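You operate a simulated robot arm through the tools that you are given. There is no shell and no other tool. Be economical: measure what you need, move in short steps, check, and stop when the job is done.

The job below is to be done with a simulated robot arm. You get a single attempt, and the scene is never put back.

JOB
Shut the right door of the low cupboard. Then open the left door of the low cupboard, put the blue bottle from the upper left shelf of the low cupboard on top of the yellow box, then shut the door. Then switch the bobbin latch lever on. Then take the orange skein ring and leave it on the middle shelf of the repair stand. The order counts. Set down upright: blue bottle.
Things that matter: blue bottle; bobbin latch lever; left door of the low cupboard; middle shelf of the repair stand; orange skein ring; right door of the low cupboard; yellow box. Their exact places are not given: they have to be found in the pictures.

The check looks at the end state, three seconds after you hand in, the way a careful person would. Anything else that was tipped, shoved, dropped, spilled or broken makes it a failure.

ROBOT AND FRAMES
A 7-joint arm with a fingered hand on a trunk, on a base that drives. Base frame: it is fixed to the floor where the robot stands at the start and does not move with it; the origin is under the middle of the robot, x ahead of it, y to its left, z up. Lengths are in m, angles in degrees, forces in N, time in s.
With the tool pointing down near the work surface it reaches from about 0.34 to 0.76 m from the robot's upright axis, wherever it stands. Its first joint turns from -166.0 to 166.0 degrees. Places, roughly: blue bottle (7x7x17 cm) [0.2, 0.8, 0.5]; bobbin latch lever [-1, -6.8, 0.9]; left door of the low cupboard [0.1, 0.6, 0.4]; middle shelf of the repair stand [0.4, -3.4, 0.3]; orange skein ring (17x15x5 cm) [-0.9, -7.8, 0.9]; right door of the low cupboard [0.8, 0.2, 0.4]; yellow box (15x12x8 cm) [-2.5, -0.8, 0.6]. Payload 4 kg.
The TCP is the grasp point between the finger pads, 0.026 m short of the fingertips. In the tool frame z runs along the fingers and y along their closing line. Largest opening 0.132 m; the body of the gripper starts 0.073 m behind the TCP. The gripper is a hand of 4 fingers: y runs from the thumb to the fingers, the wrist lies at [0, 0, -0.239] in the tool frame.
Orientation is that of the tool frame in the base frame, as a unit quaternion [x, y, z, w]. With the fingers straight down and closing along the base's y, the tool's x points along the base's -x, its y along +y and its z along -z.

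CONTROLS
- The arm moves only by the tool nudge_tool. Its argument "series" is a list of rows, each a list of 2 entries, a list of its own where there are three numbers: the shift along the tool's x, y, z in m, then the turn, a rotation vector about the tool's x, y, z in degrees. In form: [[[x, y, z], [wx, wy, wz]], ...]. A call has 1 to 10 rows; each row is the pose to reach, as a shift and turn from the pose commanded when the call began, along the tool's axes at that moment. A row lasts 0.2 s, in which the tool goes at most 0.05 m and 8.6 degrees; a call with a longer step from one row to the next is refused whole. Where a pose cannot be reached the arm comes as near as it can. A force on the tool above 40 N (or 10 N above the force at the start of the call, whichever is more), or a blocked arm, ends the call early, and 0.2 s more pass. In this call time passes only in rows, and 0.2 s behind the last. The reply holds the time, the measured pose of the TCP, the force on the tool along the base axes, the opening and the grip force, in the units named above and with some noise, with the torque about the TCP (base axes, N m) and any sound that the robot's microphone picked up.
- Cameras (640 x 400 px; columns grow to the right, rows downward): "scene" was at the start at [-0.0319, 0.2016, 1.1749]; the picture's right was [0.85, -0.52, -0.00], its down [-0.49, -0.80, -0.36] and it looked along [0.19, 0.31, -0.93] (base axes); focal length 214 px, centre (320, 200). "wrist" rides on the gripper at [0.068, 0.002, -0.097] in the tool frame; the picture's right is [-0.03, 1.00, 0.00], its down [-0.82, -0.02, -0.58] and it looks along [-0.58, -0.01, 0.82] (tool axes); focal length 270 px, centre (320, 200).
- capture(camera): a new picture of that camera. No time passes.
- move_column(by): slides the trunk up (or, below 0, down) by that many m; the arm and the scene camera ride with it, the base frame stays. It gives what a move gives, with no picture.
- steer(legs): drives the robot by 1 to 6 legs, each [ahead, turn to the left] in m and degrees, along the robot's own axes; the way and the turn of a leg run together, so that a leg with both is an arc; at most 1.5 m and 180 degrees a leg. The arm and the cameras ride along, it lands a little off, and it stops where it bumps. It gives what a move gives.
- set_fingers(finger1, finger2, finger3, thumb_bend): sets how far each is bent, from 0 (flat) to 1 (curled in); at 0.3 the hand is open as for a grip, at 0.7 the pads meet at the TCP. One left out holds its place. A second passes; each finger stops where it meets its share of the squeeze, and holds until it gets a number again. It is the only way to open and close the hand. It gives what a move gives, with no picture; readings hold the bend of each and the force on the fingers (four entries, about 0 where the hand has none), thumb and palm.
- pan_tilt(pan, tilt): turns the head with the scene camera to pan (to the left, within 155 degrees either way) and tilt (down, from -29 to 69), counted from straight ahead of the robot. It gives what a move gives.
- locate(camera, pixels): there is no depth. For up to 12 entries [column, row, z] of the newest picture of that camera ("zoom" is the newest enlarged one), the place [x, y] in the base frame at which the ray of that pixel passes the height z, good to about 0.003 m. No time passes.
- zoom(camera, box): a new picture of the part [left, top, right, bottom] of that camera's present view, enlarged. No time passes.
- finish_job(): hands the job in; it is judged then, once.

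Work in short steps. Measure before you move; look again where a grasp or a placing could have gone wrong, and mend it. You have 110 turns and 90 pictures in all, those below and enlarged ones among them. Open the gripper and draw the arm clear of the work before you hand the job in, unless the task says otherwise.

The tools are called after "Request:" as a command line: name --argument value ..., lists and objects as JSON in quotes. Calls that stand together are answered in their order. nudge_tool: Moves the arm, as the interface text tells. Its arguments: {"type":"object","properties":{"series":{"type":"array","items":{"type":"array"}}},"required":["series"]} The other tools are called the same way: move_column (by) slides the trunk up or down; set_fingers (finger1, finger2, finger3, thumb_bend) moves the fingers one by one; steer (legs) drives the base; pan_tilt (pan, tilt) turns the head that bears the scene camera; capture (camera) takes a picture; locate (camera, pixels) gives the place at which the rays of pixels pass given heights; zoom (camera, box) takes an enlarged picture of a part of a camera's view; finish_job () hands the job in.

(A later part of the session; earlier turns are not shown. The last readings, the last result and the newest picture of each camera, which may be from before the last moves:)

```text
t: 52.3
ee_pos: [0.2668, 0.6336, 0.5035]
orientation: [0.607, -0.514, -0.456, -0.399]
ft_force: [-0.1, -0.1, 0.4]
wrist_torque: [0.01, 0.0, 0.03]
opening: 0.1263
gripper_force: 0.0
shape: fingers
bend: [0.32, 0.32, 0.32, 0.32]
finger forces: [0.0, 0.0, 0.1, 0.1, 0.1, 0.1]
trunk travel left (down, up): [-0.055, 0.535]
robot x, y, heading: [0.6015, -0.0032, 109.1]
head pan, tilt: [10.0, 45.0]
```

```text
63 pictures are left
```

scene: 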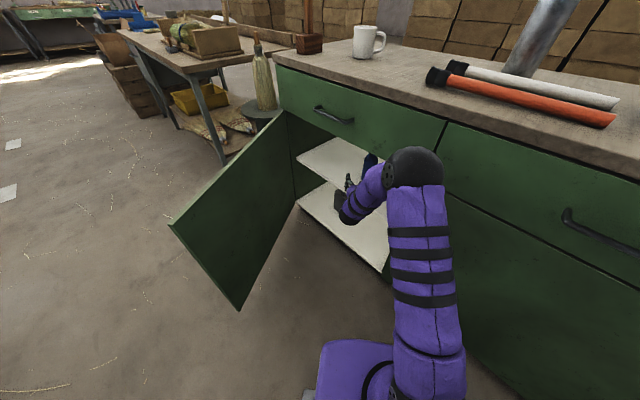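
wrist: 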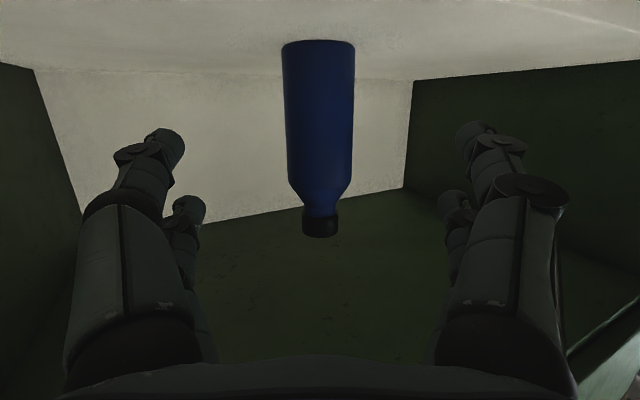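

The bottle is centred at column 320, ~0.16 m ahead. I advance and close the fingers.

Request:
nudge_tool --series '[[[-0.008, 0, 0.04], [0, 0, 0]], [[-0.016, 0, 0.08], [0, 0, 0]], [[-0.024, 0, 0.12], [0, 0, 0]], [[-0.03, 0, 0.15], [0, 0, 0]]]'

Request:
capture --camera "wrist"

```text
t: 53.3
ee_pos: [0.2463, 0.7851, 0.4937]
orientation: [0.606, -0.515, -0.456, -0.4]
ft_force: [-0.6, -1.0, 1.1]
wrist_torque: [0.01, 0.01, 0.02]
opening: 0.1259
gripper_force: 0.0
shape: fingers
bend: [0.32, 0.32, 0.32, 0.32]
finger forces: [0.0, 0.1, 0.1, 0.1, 0.0, 0.1]
trunk travel left (down, up): [-0.055, 0.535]
robot x, y, heading: [0.6023, -0.0061, 108.9]
head pan, tilt: [10.0, 45.0]
```

```text
62 pictures are left
```

wrist: 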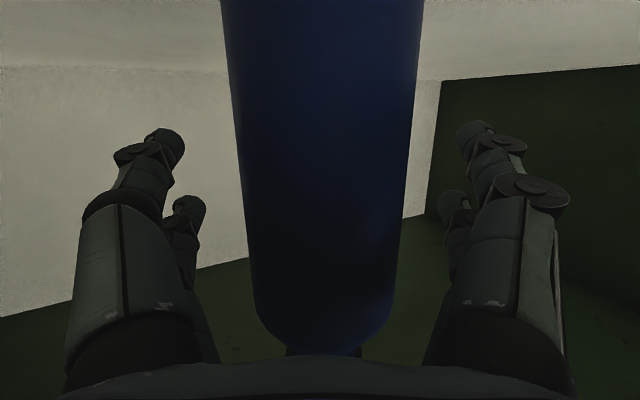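

The bottle sits between the fingers at about TCP depth. I close the hand.

Request:
set_fingers --finger1 0.62 --finger2 0.62 --finger3 0.62 --thumb_bend 0.62

Request:
nudge_tool --series '[[[-0.012, 0, -0.003], [0, 0, 0]], [[-0.024, 0, -0.007], [0, 0, 0]]]'

Request:
capture --camera "wrist"

```text
t: 54.3
ee_pos: [0.2479, 0.7854, 0.493]
orientation: [0.606, -0.514, -0.457, -0.4]
ft_force: [0.9, 0.9, -0.2]
wrist_torque: [0.02, -0.12, 0.04]
opening: 0.0414
gripper_force: 6.5
shape: fingers
bend: [0.57, 0.6, 0.62, 0.6]
finger forces: [4.2, 2.3, 0.1, 0.0, 7.2, 0.1]
trunk travel left (down, up): [-0.055, 0.535]
robot x, y, heading: [0.6019, -0.0028, 109.1]
head pan, tilt: [10.0, 45.0]
```

```text
t: 54.9
ee_pos: [0.2441, 0.7862, 0.5168]
orientation: [0.607, -0.513, -0.458, -0.399]
ft_force: [0.0, 0.1, -4.3]
wrist_torque: [0.05, 0.0, 0.01]
opening: 0.0411
gripper_force: 6.7
shape: fingers
bend: [0.57, 0.61, 0.62, 0.6]
finger forces: [4.6, 1.8, 0.1, 0.0, 6.4, 0.0]
trunk travel left (down, up): [-0.055, 0.535]
robot x, y, heading: [0.604, -0.0052, 108.9]
head pan, tilt: [10.0, 45.0]
```

```text
61 pictures are left
```

wrist: 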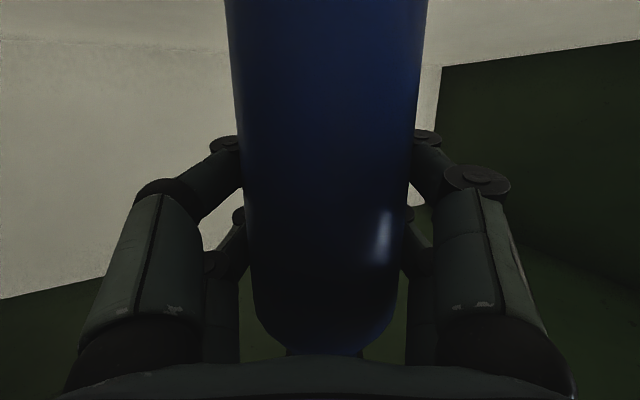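

Lifted (about 4 N). I firm the grip and draw back horizontally out of the cupboard.

Request:
set_fingers --finger1 0.75 --finger2 0.75 --finger3 0.75 --thumb_bend 0.75

Request:
nudge_tool --series '[[[0.01, 0, -0.0364], [0, 0, 0]], [[0.02, 0, -0.0727], [0, 0, 0]], [[0.03, 0, -0.109], [0, 0, 0]], [[0.04, 0, -0.1455], [0, 0, 0]], [[0.05, 0, -0.182], [0, 0, 0]], [[0.06, 0, -0.218], [0, 0, 0]], [[0.07, 0, -0.2545], [0, 0, 0]], [[0.08, 0, -0.291], [0, 0, 0]], [[0.09, 0, -0.327], [0, 0, 0]], [[0.1, 0, -0.364], [0, 0, 0]]]'

Request:
capture --camera "wrist"

Request:
capture --camera "scene"

```text
t: 55.9
ee_pos: [0.2458, 0.7852, 0.5174]
orientation: [0.607, -0.514, -0.457, -0.399]
ft_force: [0.3, -0.3, -3.6]
wrist_torque: [0.05, -0.03, 0.01]
opening: 0.0358
gripper_force: 23.6
shape: fingers
bend: [0.62, 0.73, 0.73, 0.64]
finger forces: [10.9, 11.9, 5.6, 0.0, 18.1, 0.0]
trunk travel left (down, up): [-0.055, 0.535]
robot x, y, heading: [0.6002, -0.0046, 109.0]
head pan, tilt: [10.0, 45.0]
```

```text
t: 58.1
ee_pos: [0.3033, 0.4099, 0.5176]
orientation: [0.606, -0.515, -0.456, -0.4]
ft_force: [-0.4, 0.2, -4.7]
wrist_torque: [0.02, 0.02, 0.03]
opening: 0.0357
gripper_force: 22.9
shape: fingers
bend: [0.62, 0.73, 0.73, 0.64]
finger forces: [11.1, 11.4, 5.4, 0.0, 17.8, 0.0]
trunk travel left (down, up): [-0.055, 0.535]
robot x, y, heading: [0.5997, -0.0039, 108.9]
head pan, tilt: [10.0, 45.0]
```

```text
60 pictures are left
```

wrist: 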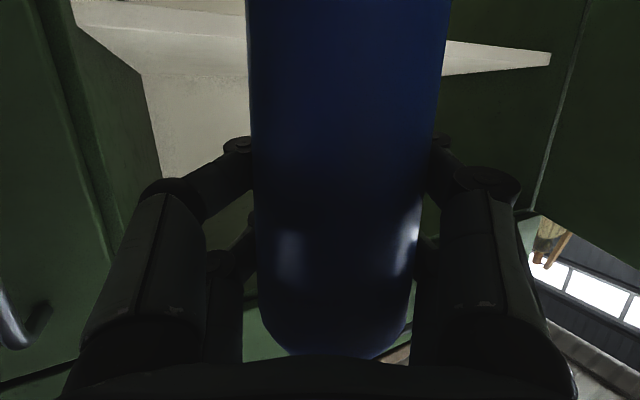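

```text
59 pictures are left
```

scene: 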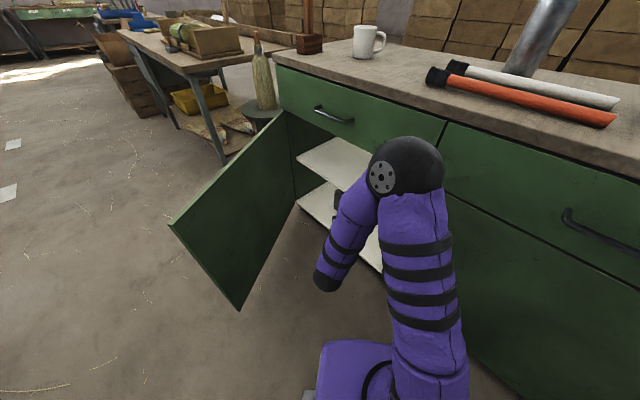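

Bottle is secure. I raise the trunk, back off, and look toward the yellow box's side (world −x).

Request:
move_column --by 0.28

Request:
steer --legs '[[-0.3, 0]]'

Request:
pan_tilt --pan 80 --tilt 25

Request:
capture --camera "scene"

```text
t: 60.9
ee_pos: [0.3023, 0.4095, 0.7972]
orientation: [0.607, -0.513, -0.457, -0.399]
ft_force: [-0.4, -0.6, -4.2]
wrist_torque: [0.02, -0.05, -0.03]
opening: 0.0358
gripper_force: 22.3
shape: fingers
bend: [0.62, 0.73, 0.73, 0.64]
finger forces: [11.1, 11.3, 5.4, 0.0, 17.7, 0.0]
trunk travel left (down, up): [-0.335, 0.255]
robot x, y, heading: [0.5977, -0.0047, 108.9]
head pan, tilt: [10.0, 45.0]
```

```text
t: 63.0
ee_pos: [0.4007, 0.1255, 0.7966]
orientation: [0.606, -0.514, -0.456, -0.4]
ft_force: [-1.0, 0.6, -3.5]
wrist_torque: [0.07, -0.04, 0.02]
opening: 0.0358
gripper_force: 22.1
shape: fingers
bend: [0.62, 0.73, 0.73, 0.64]
finger forces: [11.1, 11.3, 5.3, 0.1, 17.7, 0.0]
trunk travel left (down, up): [-0.335, 0.255]
robot x, y, heading: [0.7004, -0.2854, 108.7]
head pan, tilt: [10.0, 45.0]
```

```text
t: 64.4
ee_pos: [0.4016, 0.1251, 0.7973]
orientation: [0.606, -0.514, -0.457, -0.4]
ft_force: [-0.3, 0.3, -3.8]
wrist_torque: [0.09, -0.03, 0.02]
opening: 0.0356
gripper_force: 22.8
shape: fingers
bend: [0.62, 0.73, 0.73, 0.64]
finger forces: [11.1, 11.3, 5.2, 0.0, 17.7, 0.0]
trunk travel left (down, up): [-0.335, 0.255]
robot x, y, heading: [0.6989, -0.2874, 108.7]
head pan, tilt: [80.0, 25.0]
```

```text
58 pictures are left
```

scene: 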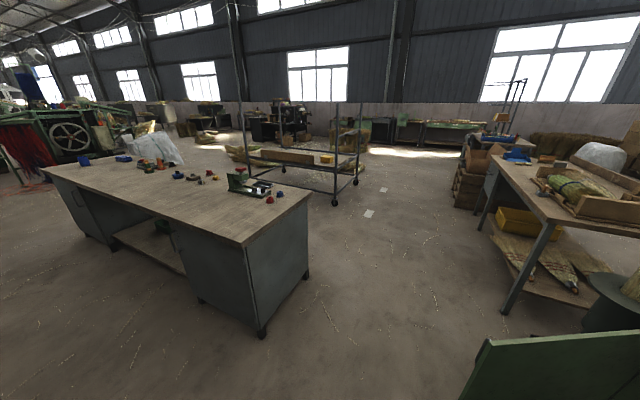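

The yellow box is likely the small yellow thing at (325,158) on a trolley. I zoom in.

Request:
zoom --camera "scene" --box '[220, 90, 420, 225]'

Request:
locate --camera "scene" --pixels '[[325, 163, 0.57], [263, 333, 0], [307, 275, 0], [335, 206, 0], [281, 183, 0], [505, 312, 0], [485, 340, 0.63], [356, 183, 0]]'

```text
2.96 times, centred on (320, 158) of scene
```

zoom: 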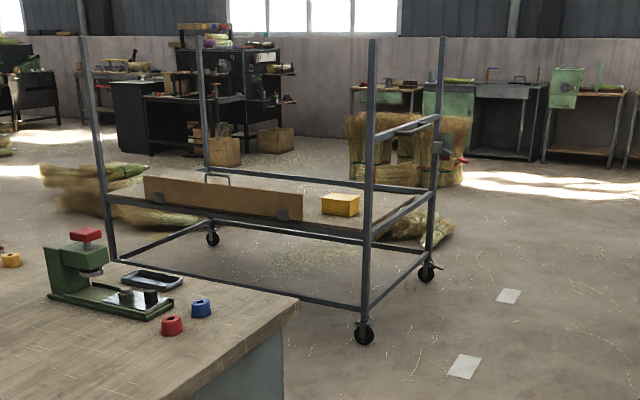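

```text
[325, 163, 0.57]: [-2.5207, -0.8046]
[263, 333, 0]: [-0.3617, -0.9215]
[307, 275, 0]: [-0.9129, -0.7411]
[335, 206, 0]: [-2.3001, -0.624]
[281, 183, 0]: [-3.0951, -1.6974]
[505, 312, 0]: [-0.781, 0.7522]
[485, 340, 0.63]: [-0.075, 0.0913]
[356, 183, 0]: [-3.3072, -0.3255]
```

The box stands on a trolley at (-2.52,-0.80), platform ≈0.56. The corridor between bench (y<-0.74) and door edge (y>0.08) is clear along y≈-0.3; I turn to 180° and drive it.

Request:
steer --legs '[[0, 71.3], [1.0, 0], [0.9, 0]]'

Request:
pan_tilt --pan 25 --tilt 30

Request:
capture --camera "scene"

```text
t: 77.2
ee_pos: [-1.6471, -0.4194, 0.7968]
orientation: [0.791, -0.073, -0.604, -0.065]
ft_force: [-0.3, 0.2, -3.4]
wrist_torque: [0.05, 0.1, 0.0]
opening: 0.0354
gripper_force: 22.6
shape: fingers
bend: [0.62, 0.73, 0.73, 0.64]
finger forces: [11.0, 11.0, 5.1, 0.0, 17.3, 0.0]
trunk travel left (down, up): [-0.335, 0.255]
robot x, y, heading: [-1.1592, -0.2782, 179.3]
head pan, tilt: [80.0, 25.0]
```

```text
t: 78.4
ee_pos: [-1.6487, -0.4194, 0.7967]
orientation: [0.792, -0.073, -0.603, -0.065]
ft_force: [-0.7, -0.5, -4.0]
wrist_torque: [0.06, 0.06, -0.02]
opening: 0.0354
gripper_force: 21.8
shape: fingers
bend: [0.62, 0.73, 0.73, 0.64]
finger forces: [10.9, 11.0, 5.1, 0.0, 17.4, 0.1]
trunk travel left (down, up): [-0.335, 0.255]
robot x, y, heading: [-1.159, -0.2807, 179.0]
head pan, tilt: [25.0, 30.0]
```

```text
56 pictures are left
```

scene: 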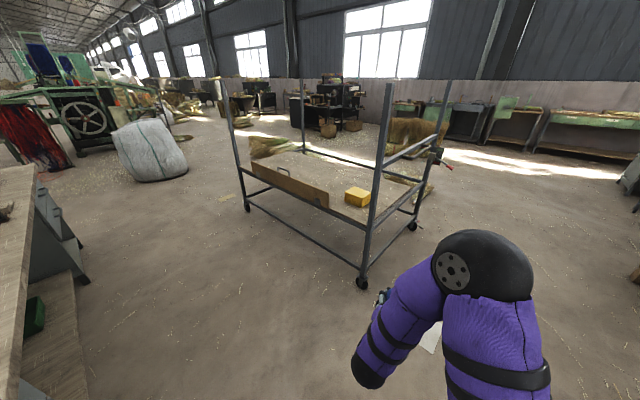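

I measure trolley corners and the box from here.

Request:
locate --camera "scene" --pixels '[[362, 288, 0], [246, 210, 0], [412, 228, 0], [357, 206, 0.56], [345, 203, 0.56], [369, 207, 0.56], [358, 187, 0.64], [328, 208, 0.56], [328, 190, 0.65], [366, 228, 0.56], [370, 203, 0.75], [80, 280, 0]]'

Request:
zoom --camera "scene" --box '[280, 130, 460, 250]'

```text
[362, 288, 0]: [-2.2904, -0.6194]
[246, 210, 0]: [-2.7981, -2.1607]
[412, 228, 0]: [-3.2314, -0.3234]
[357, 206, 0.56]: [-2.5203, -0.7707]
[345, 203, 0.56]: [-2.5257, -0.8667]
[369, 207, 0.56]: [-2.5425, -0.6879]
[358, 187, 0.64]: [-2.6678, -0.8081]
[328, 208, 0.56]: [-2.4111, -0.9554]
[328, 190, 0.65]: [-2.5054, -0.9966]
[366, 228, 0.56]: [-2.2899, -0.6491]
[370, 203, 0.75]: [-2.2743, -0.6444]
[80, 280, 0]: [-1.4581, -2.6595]
```

```text
3.33 times, centred on (370, 190) of scene
```

zoom: 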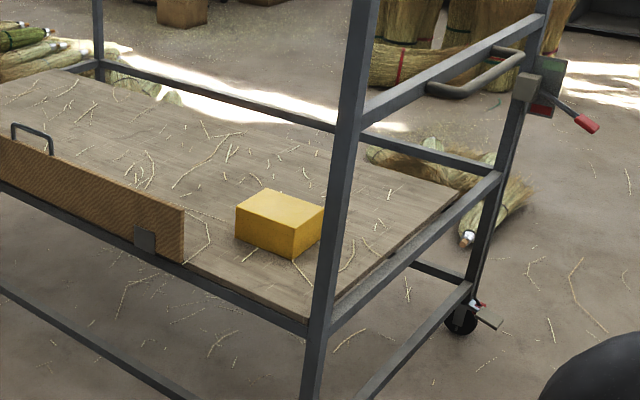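

The box sits ~0.1 m behind the trolley's open front edge, between board end and post. I locate its corners in the zoom.

Request:
locate --camera "zoom" --pixels '[[294, 259, 0.56], [294, 259, 0.54], [294, 259, 0.58], [295, 228, 0.62], [295, 228, 0.64], [295, 228, 0.66], [323, 208, 0.64], [268, 189, 0.64], [237, 208, 0.64], [184, 208, 0.65], [308, 320, 0.54], [340, 240, 0.7]]'

```text
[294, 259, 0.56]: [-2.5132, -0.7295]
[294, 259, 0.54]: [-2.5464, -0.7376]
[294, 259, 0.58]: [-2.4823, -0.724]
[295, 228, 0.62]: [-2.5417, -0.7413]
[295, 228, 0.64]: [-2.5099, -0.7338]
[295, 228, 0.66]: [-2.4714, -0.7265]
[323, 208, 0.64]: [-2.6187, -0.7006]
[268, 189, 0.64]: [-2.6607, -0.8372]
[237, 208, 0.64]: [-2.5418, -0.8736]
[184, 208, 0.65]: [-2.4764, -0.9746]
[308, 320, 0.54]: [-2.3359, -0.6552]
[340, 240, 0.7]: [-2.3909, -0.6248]
```

Box top centre ≈ (-2.583,-0.786, 0.64), approach heading ≈161.6°. I drive to about (-1.80,-0.96) facing it.

Request:
steer --legs '[[0, 48], [0.936, 0], [0, -65.4]]'

Request:
pan_tilt --pan 15 --tilt 42

Request:
capture --camera "scene"

```text
t: 88.9
ee_pos: [-2.3281, -0.9339, 0.7969]
orientation: [0.769, -0.201, -0.584, -0.163]
ft_force: [0.1, 0.1, -4.5]
wrist_torque: [0.1, 0.03, 0.02]
opening: 0.0351
gripper_force: 21.8
shape: fingers
bend: [0.62, 0.73, 0.73, 0.64]
finger forces: [10.9, 10.6, 4.8, 0.0, 17.0, 0.0]
trunk travel left (down, up): [-0.335, 0.255]
robot x, y, heading: [-1.8206, -0.9586, 160.2]
head pan, tilt: [25.0, 30.0]
```

```text
t: 89.6
ee_pos: [-2.327, -0.9343, 0.7961]
orientation: [0.769, -0.201, -0.585, -0.163]
ft_force: [-0.3, 1.0, -3.7]
wrist_torque: [0.04, 0.04, -0.01]
opening: 0.0353
gripper_force: 21.5
shape: fingers
bend: [0.62, 0.73, 0.73, 0.64]
finger forces: [10.8, 10.4, 4.9, 0.1, 16.9, 0.0]
trunk travel left (down, up): [-0.335, 0.255]
robot x, y, heading: [-1.8185, -0.963, 160.5]
head pan, tilt: [15.0, 42.0]
```

```text
54 pictures are left
```

scene: 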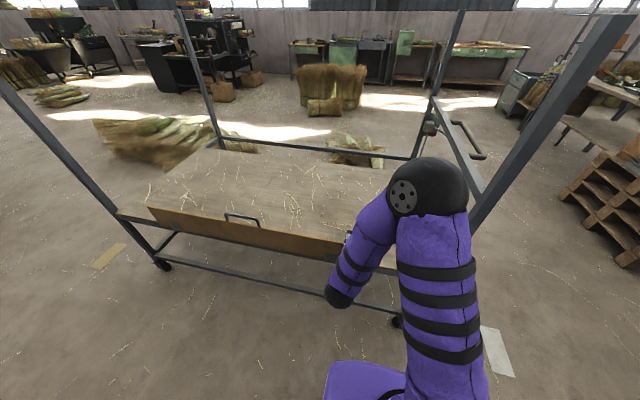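

The arm hides the box. I shift the hand left to see it for a finer measurement.

Request:
nudge_tool --series '[[[-0.01, 0.045, 0], [0, 0, 0]], [[-0.02, 0.09, 0], [0, 0, 0]], [[-0.03, 0.135, 0], [0, 0, 0]], [[-0.03, 0.18, 0], [0, 0, 0]], [[-0.03, 0.22, 0], [0, 0, 0]]]'

Request:
capture --camera "scene"

```text
t: 90.8
ee_pos: [-2.4483, -1.1215, 0.8217]
orientation: [0.77, -0.201, -0.583, -0.163]
ft_force: [0.4, 0.6, -3.4]
wrist_torque: [0.02, 0.06, 0.03]
opening: 0.0351
gripper_force: 21.5
shape: fingers
bend: [0.62, 0.73, 0.73, 0.64]
finger forces: [10.9, 10.6, 4.7, 0.0, 17.1, 0.0]
trunk travel left (down, up): [-0.335, 0.255]
robot x, y, heading: [-1.8186, -0.9623, 160.0]
head pan, tilt: [15.0, 42.0]
```

```text
53 pictures are left
```

scene: 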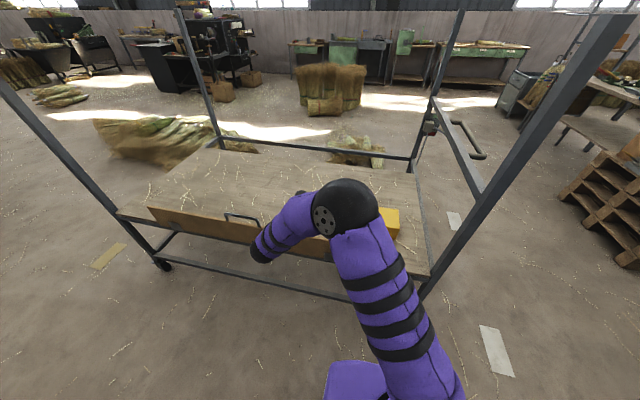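

The box's right part is visible at about (390,222). I zoom to locate it.

Request:
zoom --camera "scene" --box '[340, 180, 440, 260]'

```text
5.00 times, centred on (390, 220) of scene
```

zoom: 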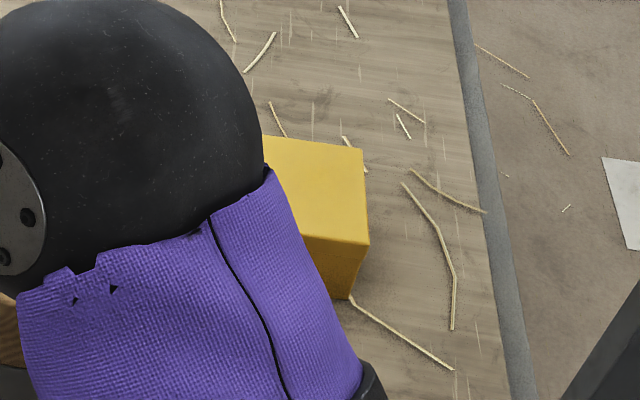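

Request:
locate --camera "zoom" --pixels '[[350, 298, 0.56], [350, 298, 0.54], [350, 298, 0.58], [368, 246, 0.62], [368, 246, 0.64], [368, 246, 0.66], [362, 148, 0.64], [362, 148, 0.62], [302, 235, 0.64], [265, 136, 0.64]]'

```text
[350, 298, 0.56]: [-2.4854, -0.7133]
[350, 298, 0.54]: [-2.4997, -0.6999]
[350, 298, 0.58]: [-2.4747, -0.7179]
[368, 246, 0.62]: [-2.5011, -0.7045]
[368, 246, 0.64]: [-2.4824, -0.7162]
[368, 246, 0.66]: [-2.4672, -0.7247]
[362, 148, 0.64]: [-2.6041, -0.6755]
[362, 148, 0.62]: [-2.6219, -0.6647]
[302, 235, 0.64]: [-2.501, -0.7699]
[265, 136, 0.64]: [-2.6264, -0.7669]
```

Combining both views: box top z≈0.665, centre ≈(-2.552,-0.777). I carry the bottle above it (TCP z≈0.78).

Request:
nudge_tool --series '[[[-0.0035, -0.0282, 0.0293], [0, 0, 0]], [[-0.007, -0.0563, 0.0587], [0, 0, 0]], [[-0.0105, -0.0845, 0.088], [0, 0, 0]], [[-0.014, -0.1127, 0.1173], [0, 0, 0]], [[-0.0174, -0.1408, 0.1467], [0, 0, 0]], [[-0.021, -0.169, 0.176], [0, 0, 0]], [[-0.0244, -0.1972, 0.2053], [0, 0, 0]], [[-0.028, -0.2253, 0.2347], [0, 0, 0]], [[-0.0314, -0.2535, 0.264], [0, 0, 0]]]'

Request:
capture --camera "scene"

Request:
capture --camera "wrist"

```text
t: 92.8
ee_pos: [-2.5492, -0.7714, 0.7853]
orientation: [0.769, -0.201, -0.585, -0.162]
ft_force: [0.1, -1.7, -3.8]
wrist_torque: [0.06, 0.03, -0.04]
opening: 0.0351
gripper_force: 20.9
shape: fingers
bend: [0.62, 0.73, 0.73, 0.64]
finger forces: [11.0, 10.2, 4.5, 0.0, 16.6, 0.1]
trunk travel left (down, up): [-0.335, 0.255]
robot x, y, heading: [-1.8207, -0.9615, 160.0]
head pan, tilt: [15.0, 42.0]
```

```text
51 pictures are left
```

scene: 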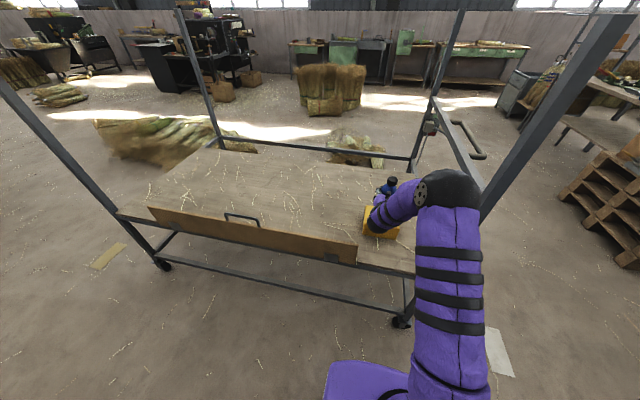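

```text
50 pictures are left
```

wrist: 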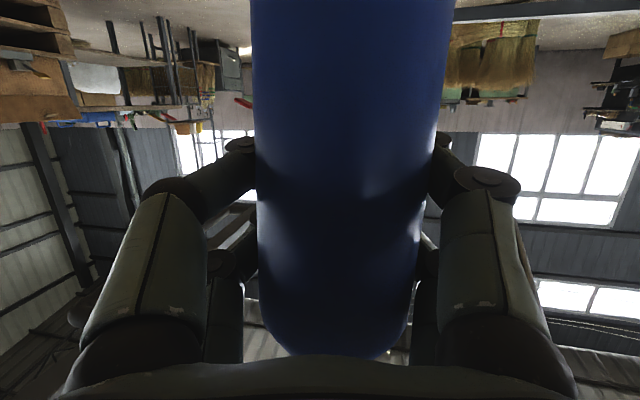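

I zoom on the bottle over the box to check alignment.

Request:
zoom --camera "scene" --box '[340, 160, 440, 250]'

Request:
locate --camera "scene" --pixels '[[391, 180, 0.88], [391, 180, 0.87]]'

```text
4.44 times, centred on (390, 205) of scene
```

zoom: 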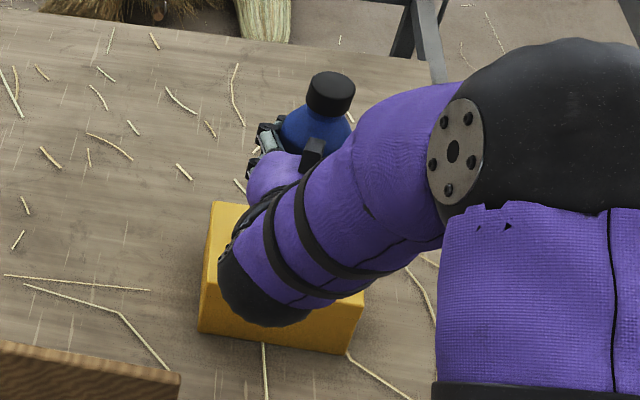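

```text
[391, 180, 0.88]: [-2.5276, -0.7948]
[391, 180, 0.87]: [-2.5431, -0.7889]
```

Request:
locate --camera "zoom" --pixels '[[212, 203, 0.665], [200, 331, 0.585], [347, 353, 0.585], [363, 294, 0.665], [197, 295, 0.665], [331, 88, 0.875], [331, 118, 0.845], [282, 130, 0.82], [352, 125, 0.82]]'

```text
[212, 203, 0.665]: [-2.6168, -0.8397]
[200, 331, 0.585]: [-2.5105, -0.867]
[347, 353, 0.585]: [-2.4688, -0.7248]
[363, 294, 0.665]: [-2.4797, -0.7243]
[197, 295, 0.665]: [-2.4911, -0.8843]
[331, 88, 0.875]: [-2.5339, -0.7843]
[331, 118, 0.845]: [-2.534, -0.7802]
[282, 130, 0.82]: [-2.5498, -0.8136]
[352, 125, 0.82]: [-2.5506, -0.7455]
```

Box centre recomputes to (-2.543,-0.783) and the bottle axis is at about (-2.54,-0.781): well centred. I lower in small steps.

Request:
nudge_tool --series '[[[0.0145, 0, 0.004], [0, 0, 0]], [[0.029, 0, 0.008], [0, 0, 0]], [[0.0386, 0, 0.0106], [0, 0, 0]]]'

```text
t: 93.6
ee_pos: [-2.546, -0.7697, 0.7458]
orientation: [0.769, -0.201, -0.585, -0.162]
ft_force: [-0.7, -0.1, -3.2]
wrist_torque: [0.05, 0.02, 0.01]
opening: 0.0346
gripper_force: 21.4
shape: fingers
bend: [0.62, 0.73, 0.73, 0.64]
finger forces: [10.9, 10.0, 4.6, 0.0, 16.7, 0.0]
trunk travel left (down, up): [-0.335, 0.255]
robot x, y, heading: [-1.8237, -0.9599, 160.1]
head pan, tilt: [15.0, 42.0]
```

No contact yet (-3.2 N). I lower another few millimetres at a time.

Request:
nudge_tool --series '[[[0.004, 0, 0.0011], [0, 0, 0]]]'

Request:
nudge_tool --series '[[[0.004, 0, 0.0011], [0, 0, 0]]]'

Request:
zoom --camera "scene" --box '[340, 160, 440, 250]'

```text
t: 94.0
ee_pos: [-2.5458, -0.7697, 0.7408]
orientation: [0.769, -0.202, -0.585, -0.163]
ft_force: [0.3, 0.5, -4.5]
wrist_torque: [0.09, 0.03, -0.01]
opening: 0.035
gripper_force: 21.1
shape: fingers
bend: [0.62, 0.73, 0.73, 0.64]
finger forces: [10.9, 10.0, 4.5, 0.0, 16.6, 0.0]
trunk travel left (down, up): [-0.335, 0.255]
robot x, y, heading: [-1.8205, -0.9608, 160.4]
head pan, tilt: [15.0, 42.0]
```

```text
t: 94.4
ee_pos: [-2.5458, -0.77, 0.7374]
orientation: [0.769, -0.202, -0.585, -0.163]
ft_force: [0.7, -0.3, -4.3]
wrist_torque: [0.04, -0.01, -0.01]
opening: 0.0346
gripper_force: 21.3
shape: fingers
bend: [0.62, 0.73, 0.73, 0.64]
finger forces: [10.8, 10.0, 4.5, 0.1, 16.6, 0.0]
trunk travel left (down, up): [-0.335, 0.255]
robot x, y, heading: [-1.8196, -0.9608, 160.1]
head pan, tilt: [15.0, 42.0]
```

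```text
4.44 times, centred on (390, 205) of scene
```

zoom: 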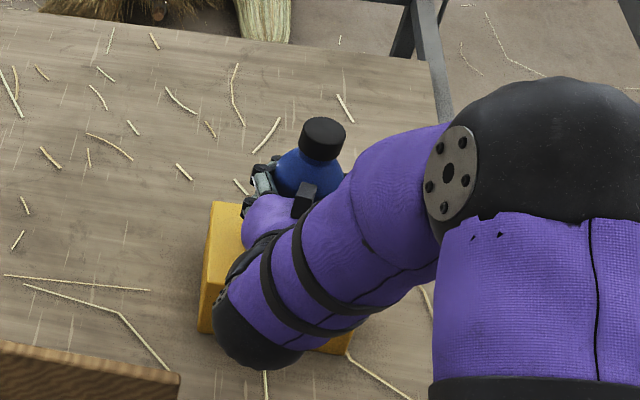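

Still hanging free; I continue in 3 mm steps.

Request:
nudge_tool --series '[[[0.003, 0, 0.0008], [0, 0, 0]]]'

Request:
nudge_tool --series '[[[0.003, 0, 0.0008], [0, 0, 0]]]'

```text
t: 94.8
ee_pos: [-2.5467, -0.7686, 0.7375]
orientation: [0.768, -0.201, -0.586, -0.163]
ft_force: [-2.2, -0.5, 2.8]
wrist_torque: [0.01, -0.06, 0.0]
opening: 0.0343
gripper_force: 22.5
shape: fingers
bend: [0.62, 0.73, 0.73, 0.64]
finger forces: [10.6, 11.6, 5.2, 0.1, 16.8, 0.0]
trunk travel left (down, up): [-0.335, 0.255]
robot x, y, heading: [-1.8203, -0.9586, 160.1]
head pan, tilt: [15.0, 42.0]
```

```text
t: 95.2
ee_pos: [-2.545, -0.77, 0.7349]
orientation: [0.767, -0.2, -0.587, -0.162]
ft_force: [-5.0, -0.7, 13.0]
wrist_torque: [-0.14, -0.11, -0.07]
opening: 0.0343
gripper_force: 23.9
shape: fingers
bend: [0.62, 0.73, 0.73, 0.64]
finger forces: [10.9, 14.0, 6.3, 0.0, 16.7, 0.1]
trunk travel left (down, up): [-0.335, 0.255]
robot x, y, heading: [-1.8154, -0.9669, 160.5]
head pan, tilt: [15.0, 42.0]
```

Contact at TCP z≈0.737. I ease up 3 mm and release.

Request:
nudge_tool --series '[[[-0.0035, 0, -0.001], [0, 0, 0]]]'

Request:
set_fingers --finger1 0.56 --finger2 0.56 --finger3 0.56 --thumb_bend 0.56

Request:
set_fingers --finger1 0.32 --finger2 0.32 --finger3 0.32 --thumb_bend 0.32

Request:
capture --camera "wrist"

```text
t: 95.6
ee_pos: [-2.5457, -0.7702, 0.7356]
orientation: [0.769, -0.202, -0.584, -0.163]
ft_force: [-2.8, 0.1, 7.8]
wrist_torque: [0.05, -0.24, 0.03]
opening: 0.0338
gripper_force: 22.5
shape: fingers
bend: [0.63, 0.73, 0.73, 0.64]
finger forces: [9.8, 12.7, 6.2, 0.0, 17.2, 0.0]
trunk travel left (down, up): [-0.335, 0.255]
robot x, y, heading: [-1.8179, -0.9627, 160.2]
head pan, tilt: [15.0, 42.0]
```

```text
t: 96.6
ee_pos: [-2.5457, -0.7693, 0.7355]
orientation: [0.769, -0.201, -0.585, -0.162]
ft_force: [0.3, 0.2, 0.0]
wrist_torque: [0.02, 0.0, -0.01]
opening: 0.0456
gripper_force: 0.1
shape: fingers
bend: [0.56, 0.56, 0.56, 0.56]
finger forces: [0.0, 0.0, 0.0, 0.1, 0.1, 0.0]
trunk travel left (down, up): [-0.335, 0.255]
robot x, y, heading: [-1.8208, -0.9615, 160.3]
head pan, tilt: [15.0, 42.0]
```

```text
t: 97.6
ee_pos: [-2.546, -0.7701, 0.7348]
orientation: [0.769, -0.201, -0.585, -0.162]
ft_force: [-0.4, -0.3, 0.8]
wrist_torque: [-0.02, 0.01, 0.01]
opening: 0.1258
gripper_force: 0.1
shape: fingers
bend: [0.32, 0.32, 0.32, 0.32]
finger forces: [0.0, 0.0, 0.0, 0.0, 0.0, 0.0]
trunk travel left (down, up): [-0.335, 0.255]
robot x, y, heading: [-1.8193, -0.9618, 160.4]
head pan, tilt: [15.0, 42.0]
```

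```text
47 pictures are left
```

wrist: 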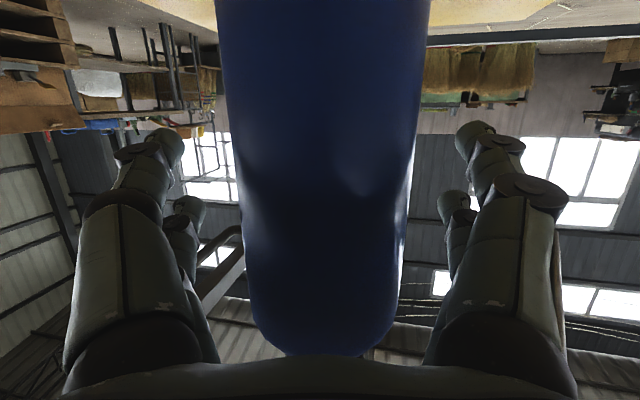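

The bottle stands free and upright. I withdraw straight back along the tool axis and check.

Request:
nudge_tool --series '[[[0, 0, -0.03], [0, 0, 0]], [[0, 0, -0.07], [0, 0, 0]], [[0, 0, -0.115], [0, 0, 0]], [[0, 0, -0.16], [0, 0, 0]], [[0, 0, -0.205], [0, 0, 0]], [[0, 0, -0.25], [0, 0, 0]], [[0, 0.03, -0.28], [0, 0, 0]], [[0, 0.06, -0.3], [0, 0, 0]]]'

Request:
capture --camera "scene"

```text
t: 99.4
ee_pos: [-2.3271, -0.968, 0.8146]
orientation: [0.769, -0.201, -0.585, -0.162]
ft_force: [0.8, 0.3, -0.5]
wrist_torque: [0.0, 0.0, 0.03]
opening: 0.1261
gripper_force: 0.1
shape: fingers
bend: [0.32, 0.32, 0.32, 0.32]
finger forces: [0.0, 0.0, 0.0, 0.0, 0.0, 0.0]
trunk travel left (down, up): [-0.335, 0.255]
robot x, y, heading: [-1.8195, -0.9589, 160.2]
head pan, tilt: [15.0, 42.0]
```

```text
46 pictures are left
```

scene: 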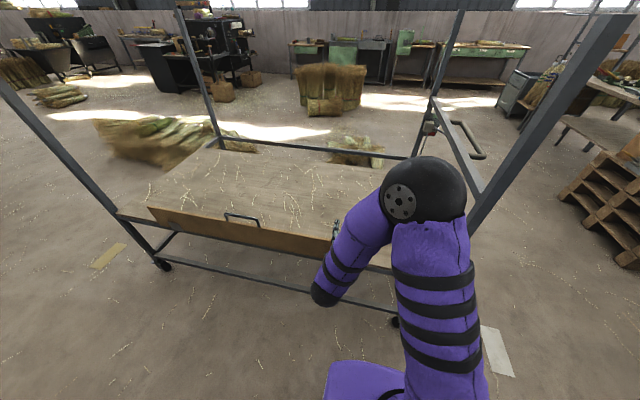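

I back away a little, then look back at the bottle to verify.

Request:
steer --legs '[[-0.15, 0], [0, -102.5]]'

Request:
pan_tilt --pan 105 --tilt 30

Request:
zoom --camera "scene" --box '[210, 60, 430, 260]'

```text
t: 105.8
ee_pos: [-1.5336, -0.5248, 0.8136]
orientation: [-0.298, 0.737, 0.219, 0.566]
ft_force: [-0.3, 0.1, -0.3]
wrist_torque: [-0.03, 0.03, -0.02]
opening: 0.1263
gripper_force: 0.1
shape: fingers
bend: [0.32, 0.32, 0.32, 0.32]
finger forces: [0.0, 0.1, 0.1, 0.0, 0.1, 0.0]
trunk travel left (down, up): [-0.335, 0.255]
robot x, y, heading: [-1.6718, -1.0165, 53.4]
head pan, tilt: [15.0, 42.0]
```

```text
t: 107.4
ee_pos: [-1.5329, -0.5243, 0.8152]
orientation: [-0.298, 0.737, 0.218, 0.566]
ft_force: [-0.6, 0.0, -1.0]
wrist_torque: [-0.02, -0.02, -0.03]
opening: 0.1262
gripper_force: 0.1
shape: fingers
bend: [0.32, 0.32, 0.32, 0.32]
finger forces: [0.1, 0.0, 0.0, 0.0, 0.0, 0.0]
trunk travel left (down, up): [-0.335, 0.255]
robot x, y, heading: [-1.6743, -1.0155, 53.4]
head pan, tilt: [105.0, 30.0]
```

```text
2.00 times, centred on (320, 160) of scene
```

zoom: 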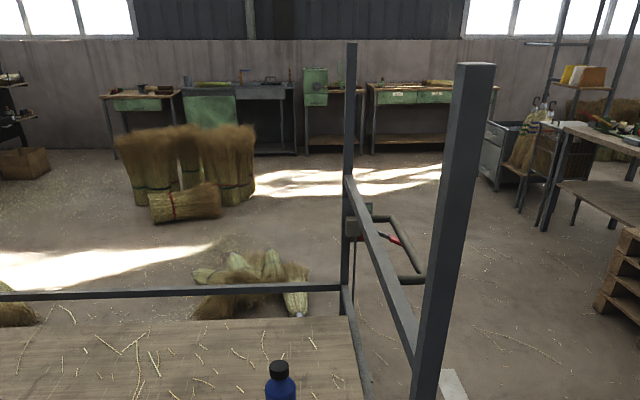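

Bottle is upright on the box. I now drive back along the corridor to about (0.1,-0.33) and turn toward the open left door; the hand at z 0.81 passes above the door top.

Request:
steer --legs '[[0, 4.8], [0.9, 0], [0, -61.7], [1.3, 0], [0, 98]]'

Request:
pan_tilt --pan 10 --tilt 50

Request:
capture --camera "scene"

```text
t: 126.4
ee_pos: [-0.1397, 0.1476, 0.8137]
orientation: [-0.546, 0.577, 0.411, 0.447]
ft_force: [0.1, 0.4, -0.5]
wrist_torque: [0.0, 0.0, -0.01]
opening: 0.1262
gripper_force: 0.0
shape: fingers
bend: [0.32, 0.32, 0.32, 0.32]
finger forces: [0.1, 0.0, 0.1, 0.0, 0.0, 0.0]
trunk travel left (down, up): [-0.335, 0.255]
robot x, y, heading: [0.0922, -0.3061, 96.5]
head pan, tilt: [105.0, 30.0]
```

```text
t: 128.1
ee_pos: [-0.1399, 0.1479, 0.8134]
orientation: [-0.547, 0.577, 0.41, 0.447]
ft_force: [-1.2, 0.0, -0.4]
wrist_torque: [0.0, -0.02, -0.04]
opening: 0.126
gripper_force: 0.0
shape: fingers
bend: [0.32, 0.32, 0.32, 0.32]
finger forces: [0.0, 0.0, 0.1, 0.0, 0.0, 0.0]
trunk travel left (down, up): [-0.335, 0.255]
robot x, y, heading: [0.0916, -0.3038, 96.6]
head pan, tilt: [10.0, 50.0]
```

```text
44 pictures are left
```

scene: 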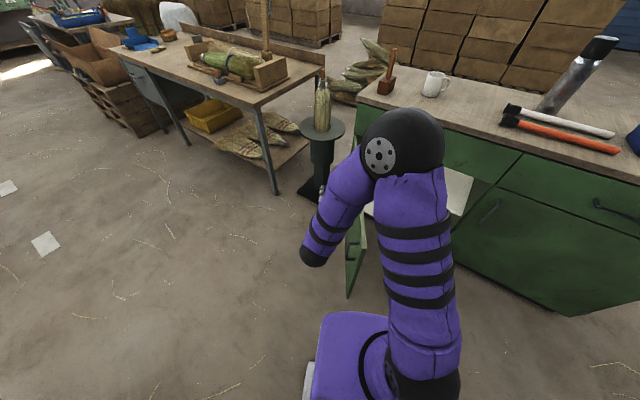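

The arm would cross over the door edge from here, so I shift the robot to the left side first, to about (-0.4,-0.39) facing 75°.

Request:
steer --legs '[[0, 93], [0.5, 0], [0, -115]]'

Request:
pan_tilt --pan 0 --tilt 50

Request:
capture --camera "scene"

```text
t: 141.0
ee_pos: [-0.4165, 0.1146, 0.8141]
orientation: [-0.404, 0.684, 0.3, 0.528]
ft_force: [0.3, -0.1, -0.3]
wrist_torque: [0.01, -0.01, 0.02]
opening: 0.126
gripper_force: 0.0
shape: fingers
bend: [0.32, 0.32, 0.32, 0.32]
finger forces: [0.0, 0.0, 0.0, 0.0, 0.0, 0.0]
trunk travel left (down, up): [-0.335, 0.255]
robot x, y, heading: [-0.4092, -0.3938, 70.6]
head pan, tilt: [10.0, 50.0]
```

```text
t: 141.7
ee_pos: [-0.4173, 0.1158, 0.8121]
orientation: [-0.404, 0.684, 0.301, 0.528]
ft_force: [0.2, -0.3, 0.5]
wrist_torque: [0.0, 0.0, 0.0]
opening: 0.126
gripper_force: 0.1
shape: fingers
bend: [0.32, 0.32, 0.32, 0.32]
finger forces: [0.1, 0.0, 0.0, 0.0, 0.0, 0.0]
trunk travel left (down, up): [-0.335, 0.255]
robot x, y, heading: [-0.4083, -0.3925, 70.9]
head pan, tilt: [0.0, 50.0]
```

```text
43 pictures are left
```

scene: 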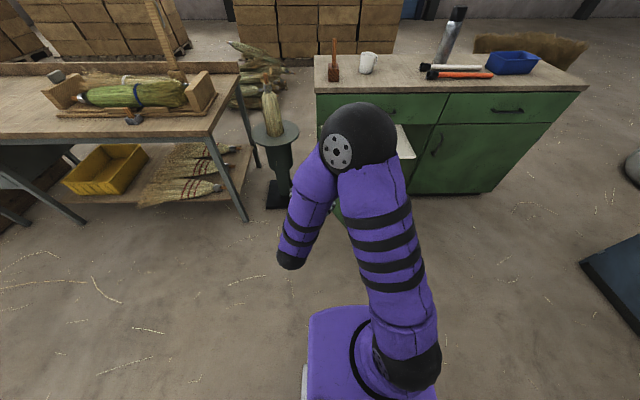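

I check where the elbow ball and wrist are relative to the door before lowering.

Request:
locate --camera "scene" --pixels '[[358, 135, 0.9], [358, 135, 1.0], [358, 135, 1.1], [290, 260, 0.87], [345, 215, 0.63], [337, 200, 0.63], [400, 130, 0.4]]'

Request:
zoom --camera "scene" --box '[270, 90, 470, 240]'

```text
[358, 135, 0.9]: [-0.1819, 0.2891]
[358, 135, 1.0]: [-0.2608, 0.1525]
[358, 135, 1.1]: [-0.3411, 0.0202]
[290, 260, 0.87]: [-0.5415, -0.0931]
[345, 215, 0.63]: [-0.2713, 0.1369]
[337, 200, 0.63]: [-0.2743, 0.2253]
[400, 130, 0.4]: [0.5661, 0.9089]
```

```text
2.67 times, centred on (370, 165) of scene
```

zoom: 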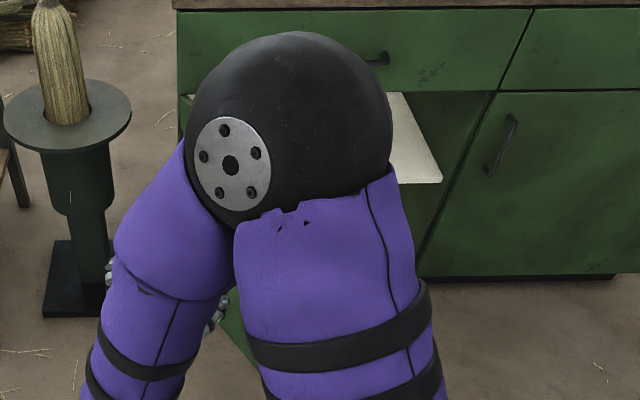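

Geometry is clear. I make a fist, lower the trunk to bring the hand to z≈0.55, and move toward the door's outer face.

Request:
set_fingers --finger1 0.7 --finger2 0.7 --finger3 0.7 --thumb_bend 0.7

Request:
move_column --by -0.26

Request:
nudge_tool --series '[[[-0.0114, -0.023, 0.0417], [0, 0, 0]], [[-0.0228, -0.046, 0.0834], [0, 0, 0]], [[-0.0343, -0.07, 0.125], [0, 0, 0]], [[-0.0457, -0.093, 0.167], [0, 0, 0]], [[-0.052, -0.122, 0.19], [0, 0, 0]], [[-0.0584, -0.15, 0.213], [0, 0, 0]], [[-0.0647, -0.179, 0.236], [0, 0, 0]]]'

Request:
capture --camera "scene"

```text
t: 142.7
ee_pos: [-0.4173, 0.1145, 0.8145]
orientation: [-0.405, 0.684, 0.301, 0.527]
ft_force: [-0.5, 0.3, -0.1]
wrist_torque: [-0.02, -0.02, -0.02]
opening: 0.0015
gripper_force: 0.1
shape: fingers
bend: [0.7, 0.7, 0.7, 0.7]
finger forces: [0.0, 0.0, 0.0, 0.0, 0.1, 0.1]
trunk travel left (down, up): [-0.335, 0.255]
robot x, y, heading: [-0.4085, -0.3959, 70.6]
head pan, tilt: [0.0, 50.0]
```

```text
t: 145.4
ee_pos: [-0.417, 0.1137, 0.5536]
orientation: [-0.405, 0.684, 0.301, 0.527]
ft_force: [0.2, 0.7, -0.9]
wrist_torque: [-0.01, 0.0, 0.0]
opening: 0.0016
gripper_force: 0.0
shape: fingers
bend: [0.7, 0.7, 0.7, 0.7]
finger forces: [0.0, 0.0, 0.1, 0.1, 0.0, 0.0]
trunk travel left (down, up): [-0.075, 0.515]
robot x, y, heading: [-0.4074, -0.3917, 70.4]
head pan, tilt: [0.0, 50.0]
```

```text
t: 147.0
ee_pos: [-0.1404, 0.2421, 0.5576]
orientation: [-0.405, 0.684, 0.301, 0.527]
ft_force: [-1.7, 0.0, 0.7]
wrist_torque: [-0.02, -0.04, -0.11]
opening: 0.0012
gripper_force: 0.1
shape: fingers
bend: [0.7, 0.7, 0.7, 0.7]
finger forces: [0.0, 0.0, 0.0, 0.0, 0.0, 0.1]
trunk travel left (down, up): [-0.075, 0.515]
robot x, y, heading: [-0.4043, -0.3999, 70.7]
head pan, tilt: [0.0, 50.0]
```

```text
41 pictures are left
```

scene: 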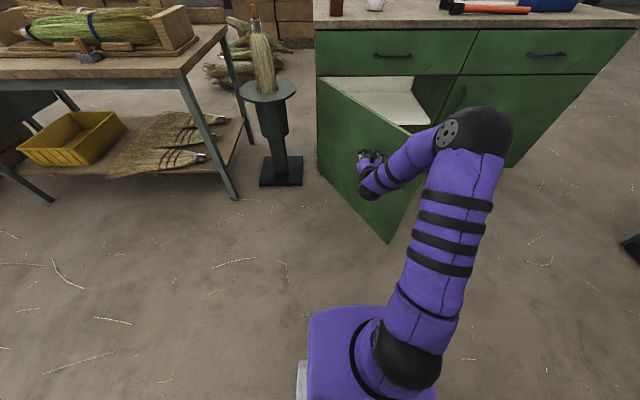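

The fist rests at the outer face. I push the door along its arc.

Request:
nudge_tool --series '[[[-0.0075, -0.03, 0.0275], [0, 0, 0]], [[-0.015, -0.06, 0.055], [0, 0, 0]], [[-0.0225, -0.09, 0.0825], [0, 0, 0]], [[-0.03, -0.119, 0.11], [0, 0, 0]], [[-0.039, -0.138, 0.143], [0, 0, 0]], [[-0.048, -0.157, 0.175], [0, 0, 0]], [[-0.057, -0.176, 0.208], [0, 0, 0]], [[-0.065, -0.185, 0.238], [0, 0, 0]], [[-0.073, -0.194, 0.268], [0, 0, 0]], [[-0.082, -0.202, 0.3], [0, 0, 0]]]'

Request:
capture --camera "scene"

```text
t: 149.2
ee_pos: [0.1715, 0.3946, 0.5613]
orientation: [-0.405, 0.683, 0.302, 0.528]
ft_force: [0.4, 0.1, -0.9]
wrist_torque: [-0.03, 0.01, -0.03]
opening: 0.0014
gripper_force: 0.1
shape: fingers
bend: [0.7, 0.7, 0.7, 0.7]
finger forces: [0.0, 0.0, 0.1, 0.0, 0.0, 0.0]
out of reach, approached as far as the arm can: row 10
trunk travel left (down, up): [-0.075, 0.515]
robot x, y, heading: [-0.4062, -0.3955, 70.4]
head pan, tilt: [0.0, 50.0]
```

```text
40 pictures are left
```

scene: 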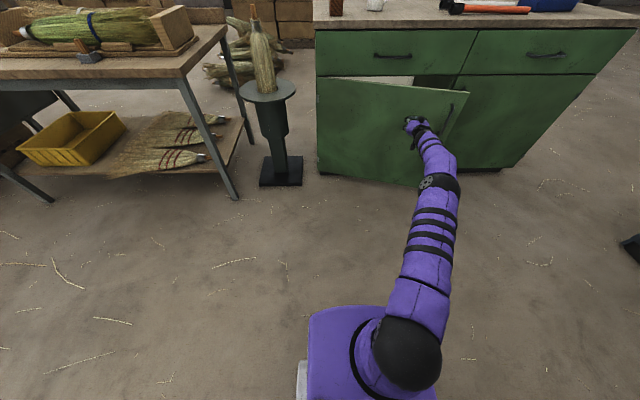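

The door has ~0.18 m left to go and the arm is at full stretch. I pull the arm back 0.1 m, drive 0.22 m ahead, then push the rest.

Request:
nudge_tool --series '[[[0.0088, 0, -0.0321], [0, 0, 0]], [[0.0176, 0, -0.0643], [0, 0, 0]], [[0.0264, 0, -0.0964], [0, 0, 0]], [[0.0352, 0, -0.1285], [0, 0, 0]]]'

Request:
steer --legs '[[0.22, 0]]'

Request:
capture --camera "scene"

```text
t: 150.2
ee_pos: [0.1059, 0.2796, 0.5592]
orientation: [-0.404, 0.684, 0.301, 0.529]
ft_force: [0.6, -0.5, -0.2]
wrist_torque: [0.01, 0.0, 0.0]
opening: 0.001
gripper_force: 0.1
shape: fingers
bend: [0.7, 0.7, 0.7, 0.7]
finger forces: [0.1, 0.0, 0.0, 0.0, 0.0, 0.0]
trunk travel left (down, up): [-0.075, 0.515]
robot x, y, heading: [-0.4048, -0.3922, 70.5]
head pan, tilt: [0.0, 50.0]
```

```text
t: 151.8
ee_pos: [0.1783, 0.4822, 0.5592]
orientation: [-0.404, 0.684, 0.301, 0.527]
ft_force: [0.8, -0.1, 0.0]
wrist_torque: [0.01, -0.01, 0.01]
opening: 0.0013
gripper_force: 0.0
shape: fingers
bend: [0.7, 0.7, 0.7, 0.7]
finger forces: [0.1, 0.0, 0.1, 0.0, 0.0, 0.1]
trunk travel left (down, up): [-0.075, 0.515]
robot x, y, heading: [-0.3357, -0.1967, 70.6]
head pan, tilt: [0.0, 50.0]
```

```text
39 pictures are left
```

scene: 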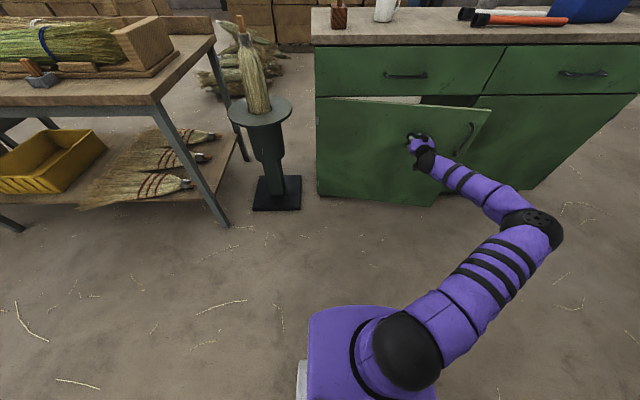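

I push the last ~0.1 m forward.

Request:
nudge_tool --series '[[[-0.0066, 0, 0.0241], [0, 0, 0]], [[-0.0132, 0, 0.0482], [0, 0, 0]], [[-0.0198, 0, 0.0723], [0, 0, 0]], [[-0.0251, 0, 0.0916], [0, 0, 0]], [[-0.029, 0, 0.106], [0, 0, 0]], [[-0.033, 0, 0.1205], [0, 0, 0]]]'

Request:
zoom --camera "scene" --box '[290, 20, 590, 220]'

```text
t: 152.9
ee_pos: [0.2271, 0.5634, 0.5589]
orientation: [-0.404, 0.686, 0.299, 0.526]
ft_force: [-14.7, -25.7, 3.5]
wrist_torque: [0.51, -0.29, -0.06]
opening: 0.0012
gripper_force: 22.2
shape: fingers
bend: [0.7, 0.74, 0.74, 0.7]
finger forces: [0.0, 20.7, 24.9, 0.0, 0.0, 0.1]
trunk travel left (down, up): [-0.075, 0.515]
robot x, y, heading: [-0.3365, -0.1904, 70.6]
head pan, tilt: [0.0, 50.0]
stopped in row 5: the force on the tool passed its limit at 53 N (the readings are from after the stop); the commanded pose is now the measured one
```

```text
2.00 times, centred on (440, 120) of scene
```

zoom: 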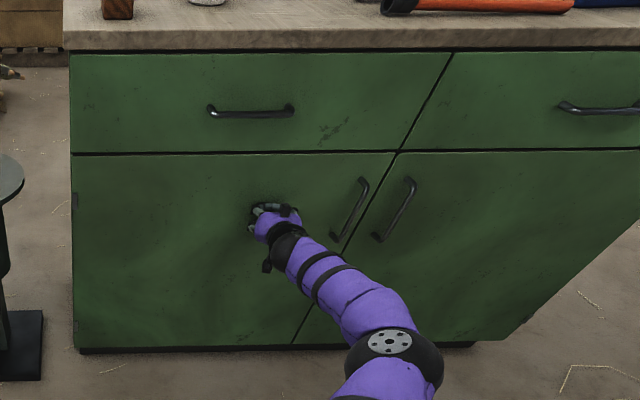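

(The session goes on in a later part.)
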